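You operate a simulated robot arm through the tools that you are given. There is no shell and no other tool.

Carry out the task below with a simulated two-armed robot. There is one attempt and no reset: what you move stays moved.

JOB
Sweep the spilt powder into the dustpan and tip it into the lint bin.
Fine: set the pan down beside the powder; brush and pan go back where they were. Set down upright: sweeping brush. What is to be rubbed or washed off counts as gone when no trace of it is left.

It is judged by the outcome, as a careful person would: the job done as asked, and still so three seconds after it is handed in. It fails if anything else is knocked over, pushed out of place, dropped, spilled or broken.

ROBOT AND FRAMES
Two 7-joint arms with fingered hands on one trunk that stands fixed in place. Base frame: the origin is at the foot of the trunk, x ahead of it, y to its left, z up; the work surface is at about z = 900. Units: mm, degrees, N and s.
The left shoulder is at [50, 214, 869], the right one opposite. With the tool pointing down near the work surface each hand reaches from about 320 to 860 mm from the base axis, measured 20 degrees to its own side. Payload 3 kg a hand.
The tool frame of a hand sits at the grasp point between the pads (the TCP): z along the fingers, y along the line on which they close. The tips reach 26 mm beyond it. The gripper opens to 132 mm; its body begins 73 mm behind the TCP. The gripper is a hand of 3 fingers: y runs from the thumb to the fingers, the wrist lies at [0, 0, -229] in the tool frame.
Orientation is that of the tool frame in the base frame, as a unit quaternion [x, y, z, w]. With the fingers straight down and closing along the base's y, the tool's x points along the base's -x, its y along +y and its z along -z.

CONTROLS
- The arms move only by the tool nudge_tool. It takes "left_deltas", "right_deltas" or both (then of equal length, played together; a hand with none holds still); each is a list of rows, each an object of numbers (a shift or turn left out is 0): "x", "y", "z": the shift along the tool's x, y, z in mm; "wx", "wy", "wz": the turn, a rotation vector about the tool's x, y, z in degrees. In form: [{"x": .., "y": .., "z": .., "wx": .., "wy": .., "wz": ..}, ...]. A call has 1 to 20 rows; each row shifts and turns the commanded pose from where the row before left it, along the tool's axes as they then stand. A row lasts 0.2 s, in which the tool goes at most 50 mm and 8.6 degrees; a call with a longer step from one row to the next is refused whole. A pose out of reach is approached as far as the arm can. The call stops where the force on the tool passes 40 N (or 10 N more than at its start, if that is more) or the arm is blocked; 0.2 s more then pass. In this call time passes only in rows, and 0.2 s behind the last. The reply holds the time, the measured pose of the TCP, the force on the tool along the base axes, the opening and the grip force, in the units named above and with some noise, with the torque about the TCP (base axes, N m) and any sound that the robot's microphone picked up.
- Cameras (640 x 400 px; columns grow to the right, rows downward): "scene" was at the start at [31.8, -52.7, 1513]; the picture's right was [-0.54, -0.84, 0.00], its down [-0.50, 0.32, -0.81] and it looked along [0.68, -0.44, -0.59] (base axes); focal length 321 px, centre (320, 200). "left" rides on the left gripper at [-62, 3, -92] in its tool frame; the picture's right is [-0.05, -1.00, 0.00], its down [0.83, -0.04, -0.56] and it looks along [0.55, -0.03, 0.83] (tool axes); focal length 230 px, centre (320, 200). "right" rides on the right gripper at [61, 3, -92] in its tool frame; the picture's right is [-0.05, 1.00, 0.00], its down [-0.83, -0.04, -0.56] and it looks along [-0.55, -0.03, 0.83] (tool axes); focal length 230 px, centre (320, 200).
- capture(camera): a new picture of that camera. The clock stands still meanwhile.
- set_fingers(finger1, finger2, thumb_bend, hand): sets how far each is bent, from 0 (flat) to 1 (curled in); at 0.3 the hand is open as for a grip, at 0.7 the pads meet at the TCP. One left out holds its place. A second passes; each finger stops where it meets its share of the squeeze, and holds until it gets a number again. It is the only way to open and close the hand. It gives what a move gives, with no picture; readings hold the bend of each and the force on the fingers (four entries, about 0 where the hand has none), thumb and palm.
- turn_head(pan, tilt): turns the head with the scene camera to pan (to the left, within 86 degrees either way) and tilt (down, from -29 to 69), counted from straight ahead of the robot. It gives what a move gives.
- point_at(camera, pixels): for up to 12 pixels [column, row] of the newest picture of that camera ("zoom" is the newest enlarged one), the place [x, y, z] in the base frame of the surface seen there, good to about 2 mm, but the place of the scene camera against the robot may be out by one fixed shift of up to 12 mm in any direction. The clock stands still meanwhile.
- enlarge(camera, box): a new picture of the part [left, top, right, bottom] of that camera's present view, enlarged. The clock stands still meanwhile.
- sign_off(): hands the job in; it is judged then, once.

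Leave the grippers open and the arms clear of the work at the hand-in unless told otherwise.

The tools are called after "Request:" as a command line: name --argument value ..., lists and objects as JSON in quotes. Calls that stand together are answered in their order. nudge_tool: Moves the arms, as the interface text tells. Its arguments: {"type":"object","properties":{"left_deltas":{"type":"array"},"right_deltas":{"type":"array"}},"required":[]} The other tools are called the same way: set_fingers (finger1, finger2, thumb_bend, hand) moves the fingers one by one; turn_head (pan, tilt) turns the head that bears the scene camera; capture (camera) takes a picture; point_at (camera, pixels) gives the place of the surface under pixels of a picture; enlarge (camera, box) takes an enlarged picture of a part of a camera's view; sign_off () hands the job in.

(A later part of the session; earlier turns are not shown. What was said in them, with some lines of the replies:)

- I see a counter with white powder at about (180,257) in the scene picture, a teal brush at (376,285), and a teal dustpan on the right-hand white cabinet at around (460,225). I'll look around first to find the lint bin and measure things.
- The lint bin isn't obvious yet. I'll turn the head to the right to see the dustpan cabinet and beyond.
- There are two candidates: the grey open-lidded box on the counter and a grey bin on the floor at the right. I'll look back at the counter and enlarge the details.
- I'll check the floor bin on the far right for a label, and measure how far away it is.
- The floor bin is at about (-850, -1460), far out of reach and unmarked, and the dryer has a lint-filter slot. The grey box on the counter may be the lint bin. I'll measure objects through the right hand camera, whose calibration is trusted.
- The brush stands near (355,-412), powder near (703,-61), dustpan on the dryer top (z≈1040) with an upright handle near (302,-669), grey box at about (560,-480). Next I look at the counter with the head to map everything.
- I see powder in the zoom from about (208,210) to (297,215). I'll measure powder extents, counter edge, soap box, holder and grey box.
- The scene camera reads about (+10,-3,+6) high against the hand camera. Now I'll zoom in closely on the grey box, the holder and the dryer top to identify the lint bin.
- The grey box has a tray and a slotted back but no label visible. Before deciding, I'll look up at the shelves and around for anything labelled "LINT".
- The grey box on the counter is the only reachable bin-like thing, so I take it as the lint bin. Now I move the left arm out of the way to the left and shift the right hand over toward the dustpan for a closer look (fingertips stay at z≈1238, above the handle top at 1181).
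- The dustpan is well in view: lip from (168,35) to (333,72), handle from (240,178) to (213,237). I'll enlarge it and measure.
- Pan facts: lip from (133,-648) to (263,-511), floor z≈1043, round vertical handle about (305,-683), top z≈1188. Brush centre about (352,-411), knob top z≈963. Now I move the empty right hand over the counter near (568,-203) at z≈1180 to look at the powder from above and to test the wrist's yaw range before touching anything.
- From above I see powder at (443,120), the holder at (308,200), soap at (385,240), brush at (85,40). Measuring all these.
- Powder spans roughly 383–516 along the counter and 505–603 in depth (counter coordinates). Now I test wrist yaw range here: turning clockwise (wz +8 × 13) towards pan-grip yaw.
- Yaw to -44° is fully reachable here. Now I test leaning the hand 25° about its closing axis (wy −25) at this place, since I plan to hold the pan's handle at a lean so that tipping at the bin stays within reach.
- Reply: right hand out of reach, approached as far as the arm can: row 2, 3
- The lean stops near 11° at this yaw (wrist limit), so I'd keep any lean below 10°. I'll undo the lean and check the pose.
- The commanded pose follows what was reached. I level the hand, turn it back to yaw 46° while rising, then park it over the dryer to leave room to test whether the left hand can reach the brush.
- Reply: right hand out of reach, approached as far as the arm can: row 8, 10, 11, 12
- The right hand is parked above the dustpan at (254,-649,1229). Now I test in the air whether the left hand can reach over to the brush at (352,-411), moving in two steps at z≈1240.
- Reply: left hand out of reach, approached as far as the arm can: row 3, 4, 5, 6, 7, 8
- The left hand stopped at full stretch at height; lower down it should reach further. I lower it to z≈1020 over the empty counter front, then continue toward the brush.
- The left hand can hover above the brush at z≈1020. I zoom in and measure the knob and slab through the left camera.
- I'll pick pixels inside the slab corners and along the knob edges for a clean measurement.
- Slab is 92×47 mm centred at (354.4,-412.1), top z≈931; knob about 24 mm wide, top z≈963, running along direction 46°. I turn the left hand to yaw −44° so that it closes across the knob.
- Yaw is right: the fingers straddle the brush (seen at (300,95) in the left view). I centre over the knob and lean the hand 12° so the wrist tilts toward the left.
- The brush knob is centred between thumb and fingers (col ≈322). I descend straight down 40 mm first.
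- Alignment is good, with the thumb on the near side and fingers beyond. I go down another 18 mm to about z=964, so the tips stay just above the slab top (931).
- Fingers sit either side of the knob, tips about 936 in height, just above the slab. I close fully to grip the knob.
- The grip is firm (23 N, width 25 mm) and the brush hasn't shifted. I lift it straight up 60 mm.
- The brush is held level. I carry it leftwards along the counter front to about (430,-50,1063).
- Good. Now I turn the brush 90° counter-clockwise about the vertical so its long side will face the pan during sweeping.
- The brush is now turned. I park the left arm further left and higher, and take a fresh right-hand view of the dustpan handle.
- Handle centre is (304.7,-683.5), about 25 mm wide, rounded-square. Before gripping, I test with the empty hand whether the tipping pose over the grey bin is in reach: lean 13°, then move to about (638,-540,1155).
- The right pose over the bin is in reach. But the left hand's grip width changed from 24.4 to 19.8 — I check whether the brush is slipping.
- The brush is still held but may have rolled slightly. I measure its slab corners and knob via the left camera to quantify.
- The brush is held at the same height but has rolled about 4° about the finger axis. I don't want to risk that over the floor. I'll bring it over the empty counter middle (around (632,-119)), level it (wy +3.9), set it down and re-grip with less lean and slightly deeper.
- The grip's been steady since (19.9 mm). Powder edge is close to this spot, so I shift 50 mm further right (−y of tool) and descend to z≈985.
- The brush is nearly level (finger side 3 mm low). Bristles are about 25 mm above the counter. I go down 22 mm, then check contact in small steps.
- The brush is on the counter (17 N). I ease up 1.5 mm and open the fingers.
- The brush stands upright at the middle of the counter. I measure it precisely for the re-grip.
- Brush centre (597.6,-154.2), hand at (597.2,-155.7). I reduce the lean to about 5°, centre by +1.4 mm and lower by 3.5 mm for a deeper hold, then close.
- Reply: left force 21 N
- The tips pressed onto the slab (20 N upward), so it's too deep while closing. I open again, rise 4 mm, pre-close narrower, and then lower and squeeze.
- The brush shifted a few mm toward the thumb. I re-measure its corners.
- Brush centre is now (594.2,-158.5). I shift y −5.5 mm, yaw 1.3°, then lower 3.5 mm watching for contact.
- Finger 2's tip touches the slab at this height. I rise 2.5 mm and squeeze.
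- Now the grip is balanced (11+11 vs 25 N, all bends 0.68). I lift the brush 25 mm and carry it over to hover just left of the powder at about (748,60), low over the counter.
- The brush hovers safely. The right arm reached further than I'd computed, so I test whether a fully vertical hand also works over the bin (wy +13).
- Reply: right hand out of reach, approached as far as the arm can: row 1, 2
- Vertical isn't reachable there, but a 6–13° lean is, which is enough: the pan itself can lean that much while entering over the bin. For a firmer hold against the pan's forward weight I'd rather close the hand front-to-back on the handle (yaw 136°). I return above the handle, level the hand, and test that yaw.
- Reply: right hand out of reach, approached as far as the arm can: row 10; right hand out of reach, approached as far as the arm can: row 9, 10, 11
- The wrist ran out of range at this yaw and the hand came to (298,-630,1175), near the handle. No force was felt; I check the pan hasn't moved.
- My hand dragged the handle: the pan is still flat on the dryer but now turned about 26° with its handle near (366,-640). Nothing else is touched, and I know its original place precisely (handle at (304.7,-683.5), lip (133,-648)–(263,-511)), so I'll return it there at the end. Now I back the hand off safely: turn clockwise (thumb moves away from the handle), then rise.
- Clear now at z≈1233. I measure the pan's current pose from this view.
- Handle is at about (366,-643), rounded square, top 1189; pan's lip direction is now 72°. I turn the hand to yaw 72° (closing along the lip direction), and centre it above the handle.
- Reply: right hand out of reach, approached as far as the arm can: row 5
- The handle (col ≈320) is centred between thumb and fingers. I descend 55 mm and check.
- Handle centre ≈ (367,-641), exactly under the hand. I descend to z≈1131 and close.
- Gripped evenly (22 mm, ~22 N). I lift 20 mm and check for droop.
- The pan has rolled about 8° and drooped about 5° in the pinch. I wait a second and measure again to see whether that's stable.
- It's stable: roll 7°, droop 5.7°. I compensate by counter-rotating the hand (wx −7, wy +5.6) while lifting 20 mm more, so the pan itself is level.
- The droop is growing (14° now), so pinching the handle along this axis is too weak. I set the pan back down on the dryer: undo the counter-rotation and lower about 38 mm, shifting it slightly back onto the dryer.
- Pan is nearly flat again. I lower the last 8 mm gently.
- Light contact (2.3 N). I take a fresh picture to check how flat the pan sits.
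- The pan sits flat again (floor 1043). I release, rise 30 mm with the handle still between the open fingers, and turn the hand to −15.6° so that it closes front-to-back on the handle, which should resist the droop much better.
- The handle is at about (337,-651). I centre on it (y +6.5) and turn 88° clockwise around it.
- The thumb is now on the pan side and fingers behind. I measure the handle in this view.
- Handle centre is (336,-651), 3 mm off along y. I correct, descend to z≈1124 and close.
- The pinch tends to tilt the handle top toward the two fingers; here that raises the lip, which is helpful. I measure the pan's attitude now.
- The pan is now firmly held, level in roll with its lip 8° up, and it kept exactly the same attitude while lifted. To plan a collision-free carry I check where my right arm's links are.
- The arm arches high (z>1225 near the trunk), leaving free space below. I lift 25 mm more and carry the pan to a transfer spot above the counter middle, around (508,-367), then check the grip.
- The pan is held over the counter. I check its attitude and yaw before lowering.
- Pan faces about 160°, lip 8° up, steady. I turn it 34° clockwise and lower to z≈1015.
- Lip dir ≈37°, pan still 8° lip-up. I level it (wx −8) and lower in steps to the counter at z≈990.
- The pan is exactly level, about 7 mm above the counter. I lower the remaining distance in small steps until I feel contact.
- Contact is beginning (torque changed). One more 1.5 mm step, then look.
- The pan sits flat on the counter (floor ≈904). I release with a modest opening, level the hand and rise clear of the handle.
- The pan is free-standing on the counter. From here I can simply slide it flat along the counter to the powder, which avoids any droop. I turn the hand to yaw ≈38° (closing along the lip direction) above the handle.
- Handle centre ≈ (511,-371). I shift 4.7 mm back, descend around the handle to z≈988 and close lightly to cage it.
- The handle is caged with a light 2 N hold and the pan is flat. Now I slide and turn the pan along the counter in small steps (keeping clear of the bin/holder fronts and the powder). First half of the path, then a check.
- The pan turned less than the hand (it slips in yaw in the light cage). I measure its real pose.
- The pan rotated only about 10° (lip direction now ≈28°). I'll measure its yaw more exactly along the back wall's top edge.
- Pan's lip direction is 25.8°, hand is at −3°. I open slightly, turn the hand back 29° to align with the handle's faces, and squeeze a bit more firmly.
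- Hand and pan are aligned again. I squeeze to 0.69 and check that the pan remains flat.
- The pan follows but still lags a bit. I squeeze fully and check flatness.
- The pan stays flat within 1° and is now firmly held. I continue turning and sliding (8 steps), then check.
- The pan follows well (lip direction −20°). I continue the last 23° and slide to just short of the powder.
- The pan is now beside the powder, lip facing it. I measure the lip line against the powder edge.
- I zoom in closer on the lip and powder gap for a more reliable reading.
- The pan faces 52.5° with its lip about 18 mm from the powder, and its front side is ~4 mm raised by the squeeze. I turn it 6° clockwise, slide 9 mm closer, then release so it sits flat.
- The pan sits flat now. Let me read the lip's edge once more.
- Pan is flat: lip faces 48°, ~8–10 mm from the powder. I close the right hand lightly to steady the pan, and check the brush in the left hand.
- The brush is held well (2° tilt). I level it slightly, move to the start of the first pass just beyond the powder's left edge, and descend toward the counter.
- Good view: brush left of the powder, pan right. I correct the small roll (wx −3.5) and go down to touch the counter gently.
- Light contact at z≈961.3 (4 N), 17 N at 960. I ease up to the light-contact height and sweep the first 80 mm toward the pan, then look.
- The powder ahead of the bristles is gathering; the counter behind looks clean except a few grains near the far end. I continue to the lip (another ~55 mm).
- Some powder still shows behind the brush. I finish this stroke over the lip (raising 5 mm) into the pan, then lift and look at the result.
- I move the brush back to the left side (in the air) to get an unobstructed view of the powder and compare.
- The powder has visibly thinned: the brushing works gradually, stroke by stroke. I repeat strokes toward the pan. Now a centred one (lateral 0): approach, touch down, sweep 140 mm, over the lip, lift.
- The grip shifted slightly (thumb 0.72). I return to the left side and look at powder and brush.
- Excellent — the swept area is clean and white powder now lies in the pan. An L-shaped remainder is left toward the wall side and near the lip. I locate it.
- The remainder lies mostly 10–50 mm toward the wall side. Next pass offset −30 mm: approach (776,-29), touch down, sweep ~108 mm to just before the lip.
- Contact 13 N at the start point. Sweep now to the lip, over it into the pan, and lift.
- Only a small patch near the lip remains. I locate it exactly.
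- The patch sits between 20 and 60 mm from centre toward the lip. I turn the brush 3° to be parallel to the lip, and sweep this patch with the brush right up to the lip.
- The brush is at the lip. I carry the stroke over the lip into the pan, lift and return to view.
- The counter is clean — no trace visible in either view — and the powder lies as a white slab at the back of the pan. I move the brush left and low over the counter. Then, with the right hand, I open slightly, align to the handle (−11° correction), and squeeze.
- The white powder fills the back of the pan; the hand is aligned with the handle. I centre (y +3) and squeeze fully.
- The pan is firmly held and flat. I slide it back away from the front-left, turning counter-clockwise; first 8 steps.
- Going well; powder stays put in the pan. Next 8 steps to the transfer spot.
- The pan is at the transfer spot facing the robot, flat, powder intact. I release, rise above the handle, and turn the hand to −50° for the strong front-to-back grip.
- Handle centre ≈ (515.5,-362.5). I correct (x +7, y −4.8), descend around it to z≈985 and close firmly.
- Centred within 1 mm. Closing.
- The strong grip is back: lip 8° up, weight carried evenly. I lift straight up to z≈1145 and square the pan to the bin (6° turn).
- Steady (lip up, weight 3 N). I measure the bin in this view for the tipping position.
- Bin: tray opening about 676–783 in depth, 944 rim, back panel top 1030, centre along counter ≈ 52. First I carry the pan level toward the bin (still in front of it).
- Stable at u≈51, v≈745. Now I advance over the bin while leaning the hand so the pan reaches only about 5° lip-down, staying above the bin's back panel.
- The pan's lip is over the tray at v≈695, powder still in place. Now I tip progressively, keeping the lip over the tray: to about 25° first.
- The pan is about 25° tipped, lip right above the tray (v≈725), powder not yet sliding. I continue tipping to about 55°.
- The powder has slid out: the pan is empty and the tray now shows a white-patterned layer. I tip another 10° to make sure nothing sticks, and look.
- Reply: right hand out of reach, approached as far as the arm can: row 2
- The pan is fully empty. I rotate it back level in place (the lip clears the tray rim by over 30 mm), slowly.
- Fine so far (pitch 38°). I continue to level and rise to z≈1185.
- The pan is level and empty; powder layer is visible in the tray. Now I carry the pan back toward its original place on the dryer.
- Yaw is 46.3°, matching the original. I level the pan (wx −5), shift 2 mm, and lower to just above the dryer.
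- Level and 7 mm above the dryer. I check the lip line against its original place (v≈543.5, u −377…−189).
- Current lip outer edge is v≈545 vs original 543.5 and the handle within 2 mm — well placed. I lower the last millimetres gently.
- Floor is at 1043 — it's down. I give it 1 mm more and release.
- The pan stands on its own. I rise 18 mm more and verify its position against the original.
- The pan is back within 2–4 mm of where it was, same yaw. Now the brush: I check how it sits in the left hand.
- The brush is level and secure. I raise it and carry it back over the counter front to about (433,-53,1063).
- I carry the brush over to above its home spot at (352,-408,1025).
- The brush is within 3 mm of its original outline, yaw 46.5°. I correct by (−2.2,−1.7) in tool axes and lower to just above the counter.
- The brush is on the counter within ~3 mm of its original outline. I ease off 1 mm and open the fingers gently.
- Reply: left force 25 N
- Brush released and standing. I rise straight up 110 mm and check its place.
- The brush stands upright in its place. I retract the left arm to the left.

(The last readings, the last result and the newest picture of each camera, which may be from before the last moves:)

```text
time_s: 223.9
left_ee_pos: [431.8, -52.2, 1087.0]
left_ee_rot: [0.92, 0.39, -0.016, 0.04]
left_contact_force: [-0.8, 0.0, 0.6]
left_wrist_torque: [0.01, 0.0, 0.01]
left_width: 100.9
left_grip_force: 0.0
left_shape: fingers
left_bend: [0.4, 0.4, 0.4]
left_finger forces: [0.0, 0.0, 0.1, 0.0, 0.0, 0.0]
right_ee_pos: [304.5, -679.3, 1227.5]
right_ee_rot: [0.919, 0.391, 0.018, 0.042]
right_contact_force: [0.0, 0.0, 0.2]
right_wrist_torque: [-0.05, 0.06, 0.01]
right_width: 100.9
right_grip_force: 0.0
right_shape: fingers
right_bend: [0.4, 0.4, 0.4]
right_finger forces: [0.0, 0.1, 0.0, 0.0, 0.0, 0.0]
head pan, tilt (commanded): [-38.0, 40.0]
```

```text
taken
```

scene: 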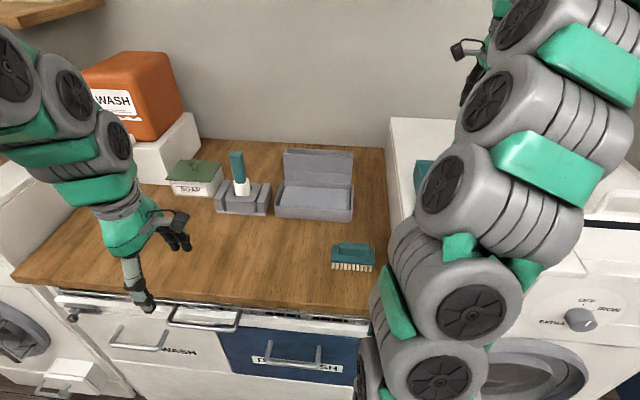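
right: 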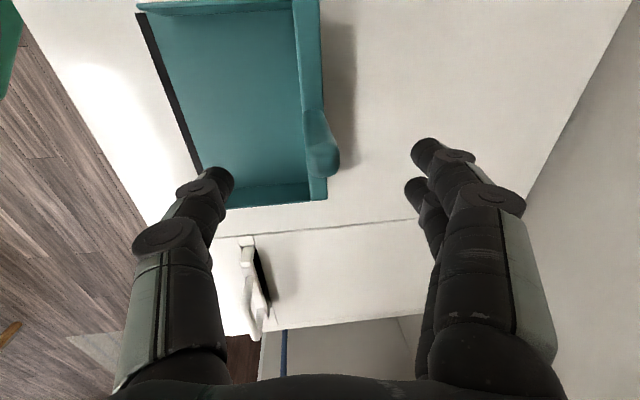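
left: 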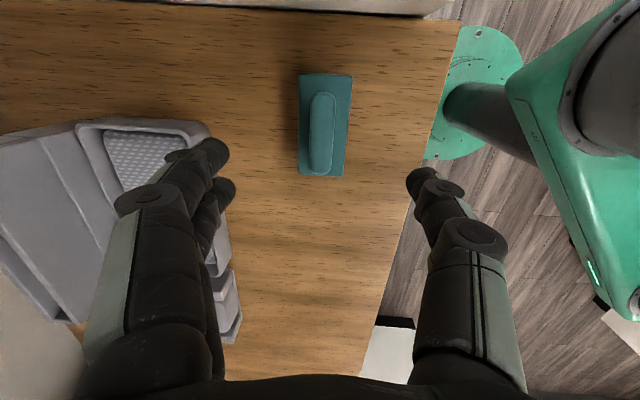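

Counter looks right: brush in place, pan on the dryer, bin holding the powder. I now move the left arm up to its side and the right hand off the pan back to above the counter.

Request:
nudge_tool --left_deltas '[{"x": 23.9, "y": -35.6, "z": -22.4}, {"x": 23.9, "y": -35.6, "z": -22.4}, {"x": 23.9, "y": -35.6, "z": -22.4}, {"x": 23.9, "y": -35.6, "z": -22.4}, {"x": 23.9, "y": -35.6, "z": -22.4}, {"x": 23.9, "y": -35.6, "z": -22.4}, {"x": 23.9, "y": -35.6, "z": -22.4}, {"x": 23.9, "y": -35.6, "z": -22.4}, {"x": 0}]' --right_deltas '[{"x": 29.4, "y": -19.7, "z": -3.1}, {"x": 29.4, "y": -19.7, "z": -3.1}, {"x": 29.4, "y": -19.7, "z": -3.1}, {"x": 29.4, "y": -19.7, "z": -3.1}, {"x": 29.4, "y": -19.7, "z": -3.1}, {"x": 29.4, "y": -19.7, "z": -3.1}, {"x": 29.4, "y": -19.7, "z": -3.1}, {"x": 29.4, "y": -19.7, "z": -3.1}, {"x": 0}]'

Request:
set_fingers --hand "left" --finger1 0.3 --finger2 0.3 --thumb_bend 0.3

Request:
set_fingers --hand "right" --finger1 0.3 --finger2 0.3 --thumb_bend 0.3

Request:
capture --camera "right"

Request:
capture --camera "scene"

```text
time_s: 225.9
left_ee_pos: [361.6, 298.7, 1238.1]
left_ee_rot: [0.92, 0.389, -0.016, 0.039]
left_contact_force: [-0.4, 0.1, 0.5]
left_wrist_torque: [-0.02, -0.01, 0.01]
left_width: 101.1
left_grip_force: 0.0
left_shape: fingers
left_bend: [0.4, 0.4, 0.4]
left_finger forces: [0.1, 0.0, 0.0, 0.0, 0.0, 0.1]
right_ee_pos: [353.2, -399.7, 1238.1]
right_ee_rot: [0.919, 0.391, 0.017, 0.043]
right_contact_force: [-0.3, -0.8, 0.0]
right_wrist_torque: [-0.02, 0.0, -0.04]
right_width: 100.7
right_grip_force: 0.1
right_shape: fingers
right_bend: [0.4, 0.4, 0.4]
right_finger forces: [0.1, 0.0, 0.1, 0.0, 0.0, 0.0]
head pan, tilt (commanded): [-38.0, 40.0]
```

```text
time_s: 226.9
left_ee_pos: [361.4, 297.8, 1238.1]
left_ee_rot: [0.92, 0.39, -0.016, 0.04]
left_contact_force: [-0.3, 0.3, 0.0]
left_wrist_torque: [-0.04, -0.02, -0.03]
left_width: 134.1
left_grip_force: 0.1
left_shape: fingers
left_bend: [0.3, 0.3, 0.3]
left_finger forces: [0.1, 0.0, 0.0, 0.1, 0.0, 0.1]
right_ee_pos: [353.1, -400.2, 1238.7]
right_ee_rot: [0.919, 0.391, 0.017, 0.042]
right_contact_force: [0.1, 0.3, 0.6]
right_wrist_torque: [0.0, -0.01, 0.0]
right_width: 101.0
right_grip_force: 0.0
right_shape: fingers
right_bend: [0.4, 0.4, 0.4]
right_finger forces: [0.0, 0.1, 0.1, 0.1, 0.1, 0.1]
head pan, tilt (commanded): [-38.0, 40.0]
```

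```text
time_s: 227.9
left_ee_pos: [362.2, 297.0, 1238.5]
left_ee_rot: [0.92, 0.389, -0.016, 0.04]
left_contact_force: [0.6, 0.1, 1.1]
left_wrist_torque: [-0.02, -0.01, 0.02]
left_width: 133.9
left_grip_force: 0.1
left_shape: fingers
left_bend: [0.3, 0.3, 0.3]
left_finger forces: [0.0, 0.1, 0.0, 0.1, 0.1, 0.0]
right_ee_pos: [352.0, -400.3, 1238.7]
right_ee_rot: [0.919, 0.391, 0.018, 0.042]
right_contact_force: [1.0, -0.1, -0.5]
right_wrist_torque: [0.01, 0.01, -0.01]
right_width: 133.7
right_grip_force: 0.1
right_shape: fingers
right_bend: [0.3, 0.3, 0.3]
right_finger forces: [0.0, 0.0, 0.0, 0.1, 0.0, 0.1]
head pan, tilt (commanded): [-38.0, 40.0]
```

```text
taken
```

right: 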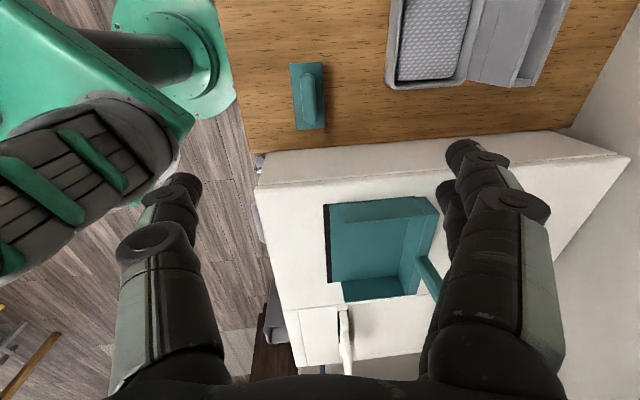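

```text
taken
```

scene: 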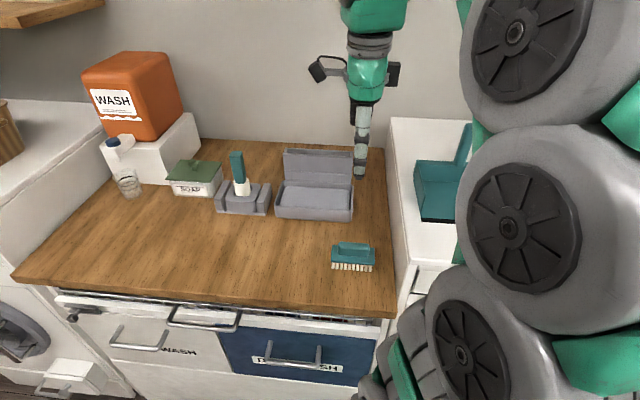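

Everything appears in place. I zoom in for a final check of the counter (no trace), the bin contents, and the brush.

Request:
enlarge --camera "scene" --box '[40, 170, 280, 310]'

Request:
enlarge --camera "scene" --box '[200, 130, 400, 280]'

Request:
point_at --camera "zoom" --pixels '[[245, 280], [485, 290], [420, 385], [520, 360], [420, 455], [490, 310], [60, 270], [220, 275]]'

Request:
point_at --camera "right" --pixels '[[292, 66], [322, 64], [324, 128], [297, 128], [328, 205], [332, 282], [425, 262], [400, 60], [430, 40], [390, 75]]'

```text
2.67 times, centred on (160, 240) of scene
```

zoom: 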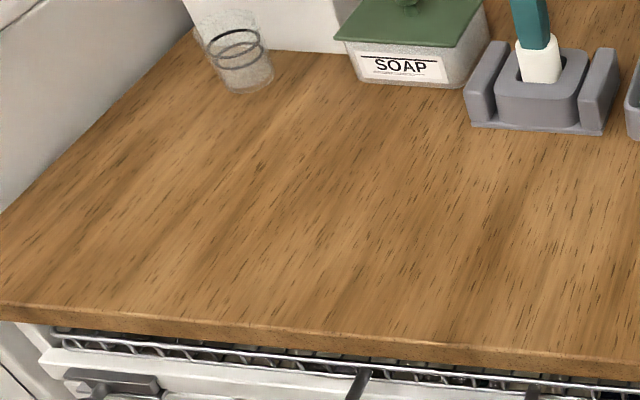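

```text
2.67 times, centred on (300, 205) of scene
```

zoom: 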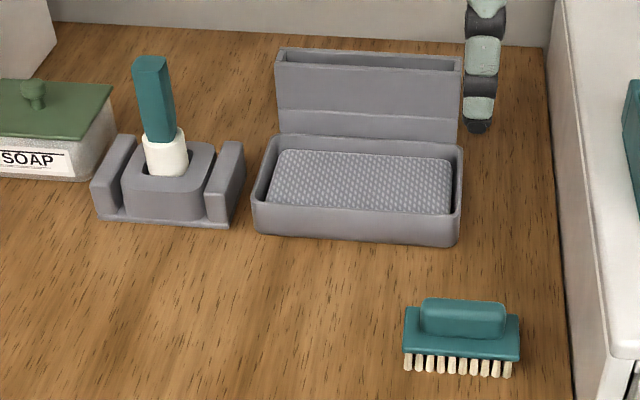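

```text
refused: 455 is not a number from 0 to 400
```

```text
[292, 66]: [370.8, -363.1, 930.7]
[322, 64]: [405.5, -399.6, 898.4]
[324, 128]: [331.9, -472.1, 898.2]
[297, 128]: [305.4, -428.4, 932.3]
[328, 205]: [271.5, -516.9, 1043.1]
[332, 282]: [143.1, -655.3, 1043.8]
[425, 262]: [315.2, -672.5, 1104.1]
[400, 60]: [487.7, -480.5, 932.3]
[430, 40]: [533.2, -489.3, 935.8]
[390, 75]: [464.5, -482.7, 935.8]
```

The counter is clean, the powder lies in the bin tray, and the brush is within 2 mm of its original corners. I double-check that the holder, bin and pan weren't displaced.

Request:
point_at --camera "zoom" --pixels '[[95, 212], [222, 226], [256, 222], [452, 240], [155, 60], [270, 60], [455, 65], [420, 345], [505, 350]]'

Request:
enlarge --camera "right" --box '[300, 180, 460, 310]'

Request:
point_at --camera "right" --pixels '[[325, 208], [326, 230], [327, 255], [328, 280], [323, 208], [324, 230], [325, 255], [326, 280]]'

```text
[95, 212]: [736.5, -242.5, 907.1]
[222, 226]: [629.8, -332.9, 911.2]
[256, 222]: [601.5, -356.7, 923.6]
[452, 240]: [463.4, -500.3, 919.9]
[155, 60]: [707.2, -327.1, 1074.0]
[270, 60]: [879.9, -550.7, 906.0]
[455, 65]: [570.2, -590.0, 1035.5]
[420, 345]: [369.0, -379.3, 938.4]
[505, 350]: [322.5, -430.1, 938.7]
```

```text
3.08 times, centred on (380, 245) of right
```

zoom: 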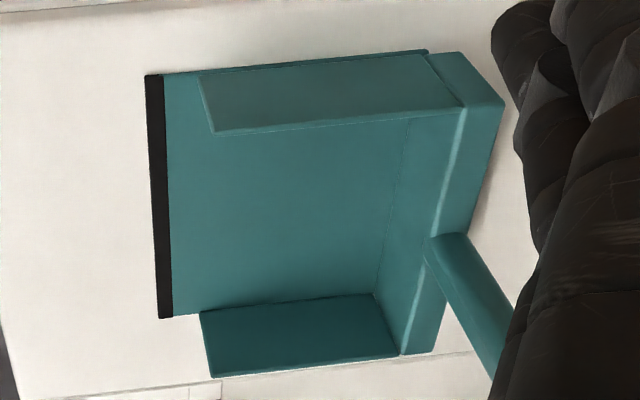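

```text
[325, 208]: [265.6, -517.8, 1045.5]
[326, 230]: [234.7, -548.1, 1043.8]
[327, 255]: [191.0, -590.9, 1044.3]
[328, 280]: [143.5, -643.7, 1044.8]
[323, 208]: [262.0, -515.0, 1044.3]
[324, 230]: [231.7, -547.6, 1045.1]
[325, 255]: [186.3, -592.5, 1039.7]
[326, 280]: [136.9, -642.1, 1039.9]
```

Pan lip edge is within about 2 mm of the original, and the bin and holder are where they were. The counter is clean, the powder is in the bin, the brush stands upright at its spot, both hands are open and clear. Handing in.

Request:
sign_off

```text
The job is handed in.
```

The powder is swept up and tipped into the bin, and I handed the job in. My last camera views showed no trace of powder on the counter and none left in the pan.

- **Bin:** nothing in view was labelled as the lint bin. I took it to be the grey open box on the counter, the only bin-like thing in reach.
- **Brush:** it stands upright at its original spot, within about 3 mm, with the same orientation.
- **Pan:** it is back on the dryer, within a few millimetres of where it started and facing the same way.
- **One slip:** early on, my right hand knocked the pan's handle and turned the pan about 26° on the dryer. Nothing fell or spilled, and I put it back in its original place at the end.
- **Other objects:** the bin measured in its starting position, and the holder and soap box looked undisturbed.
- **Arms:** both hands are open and held clear of the work.
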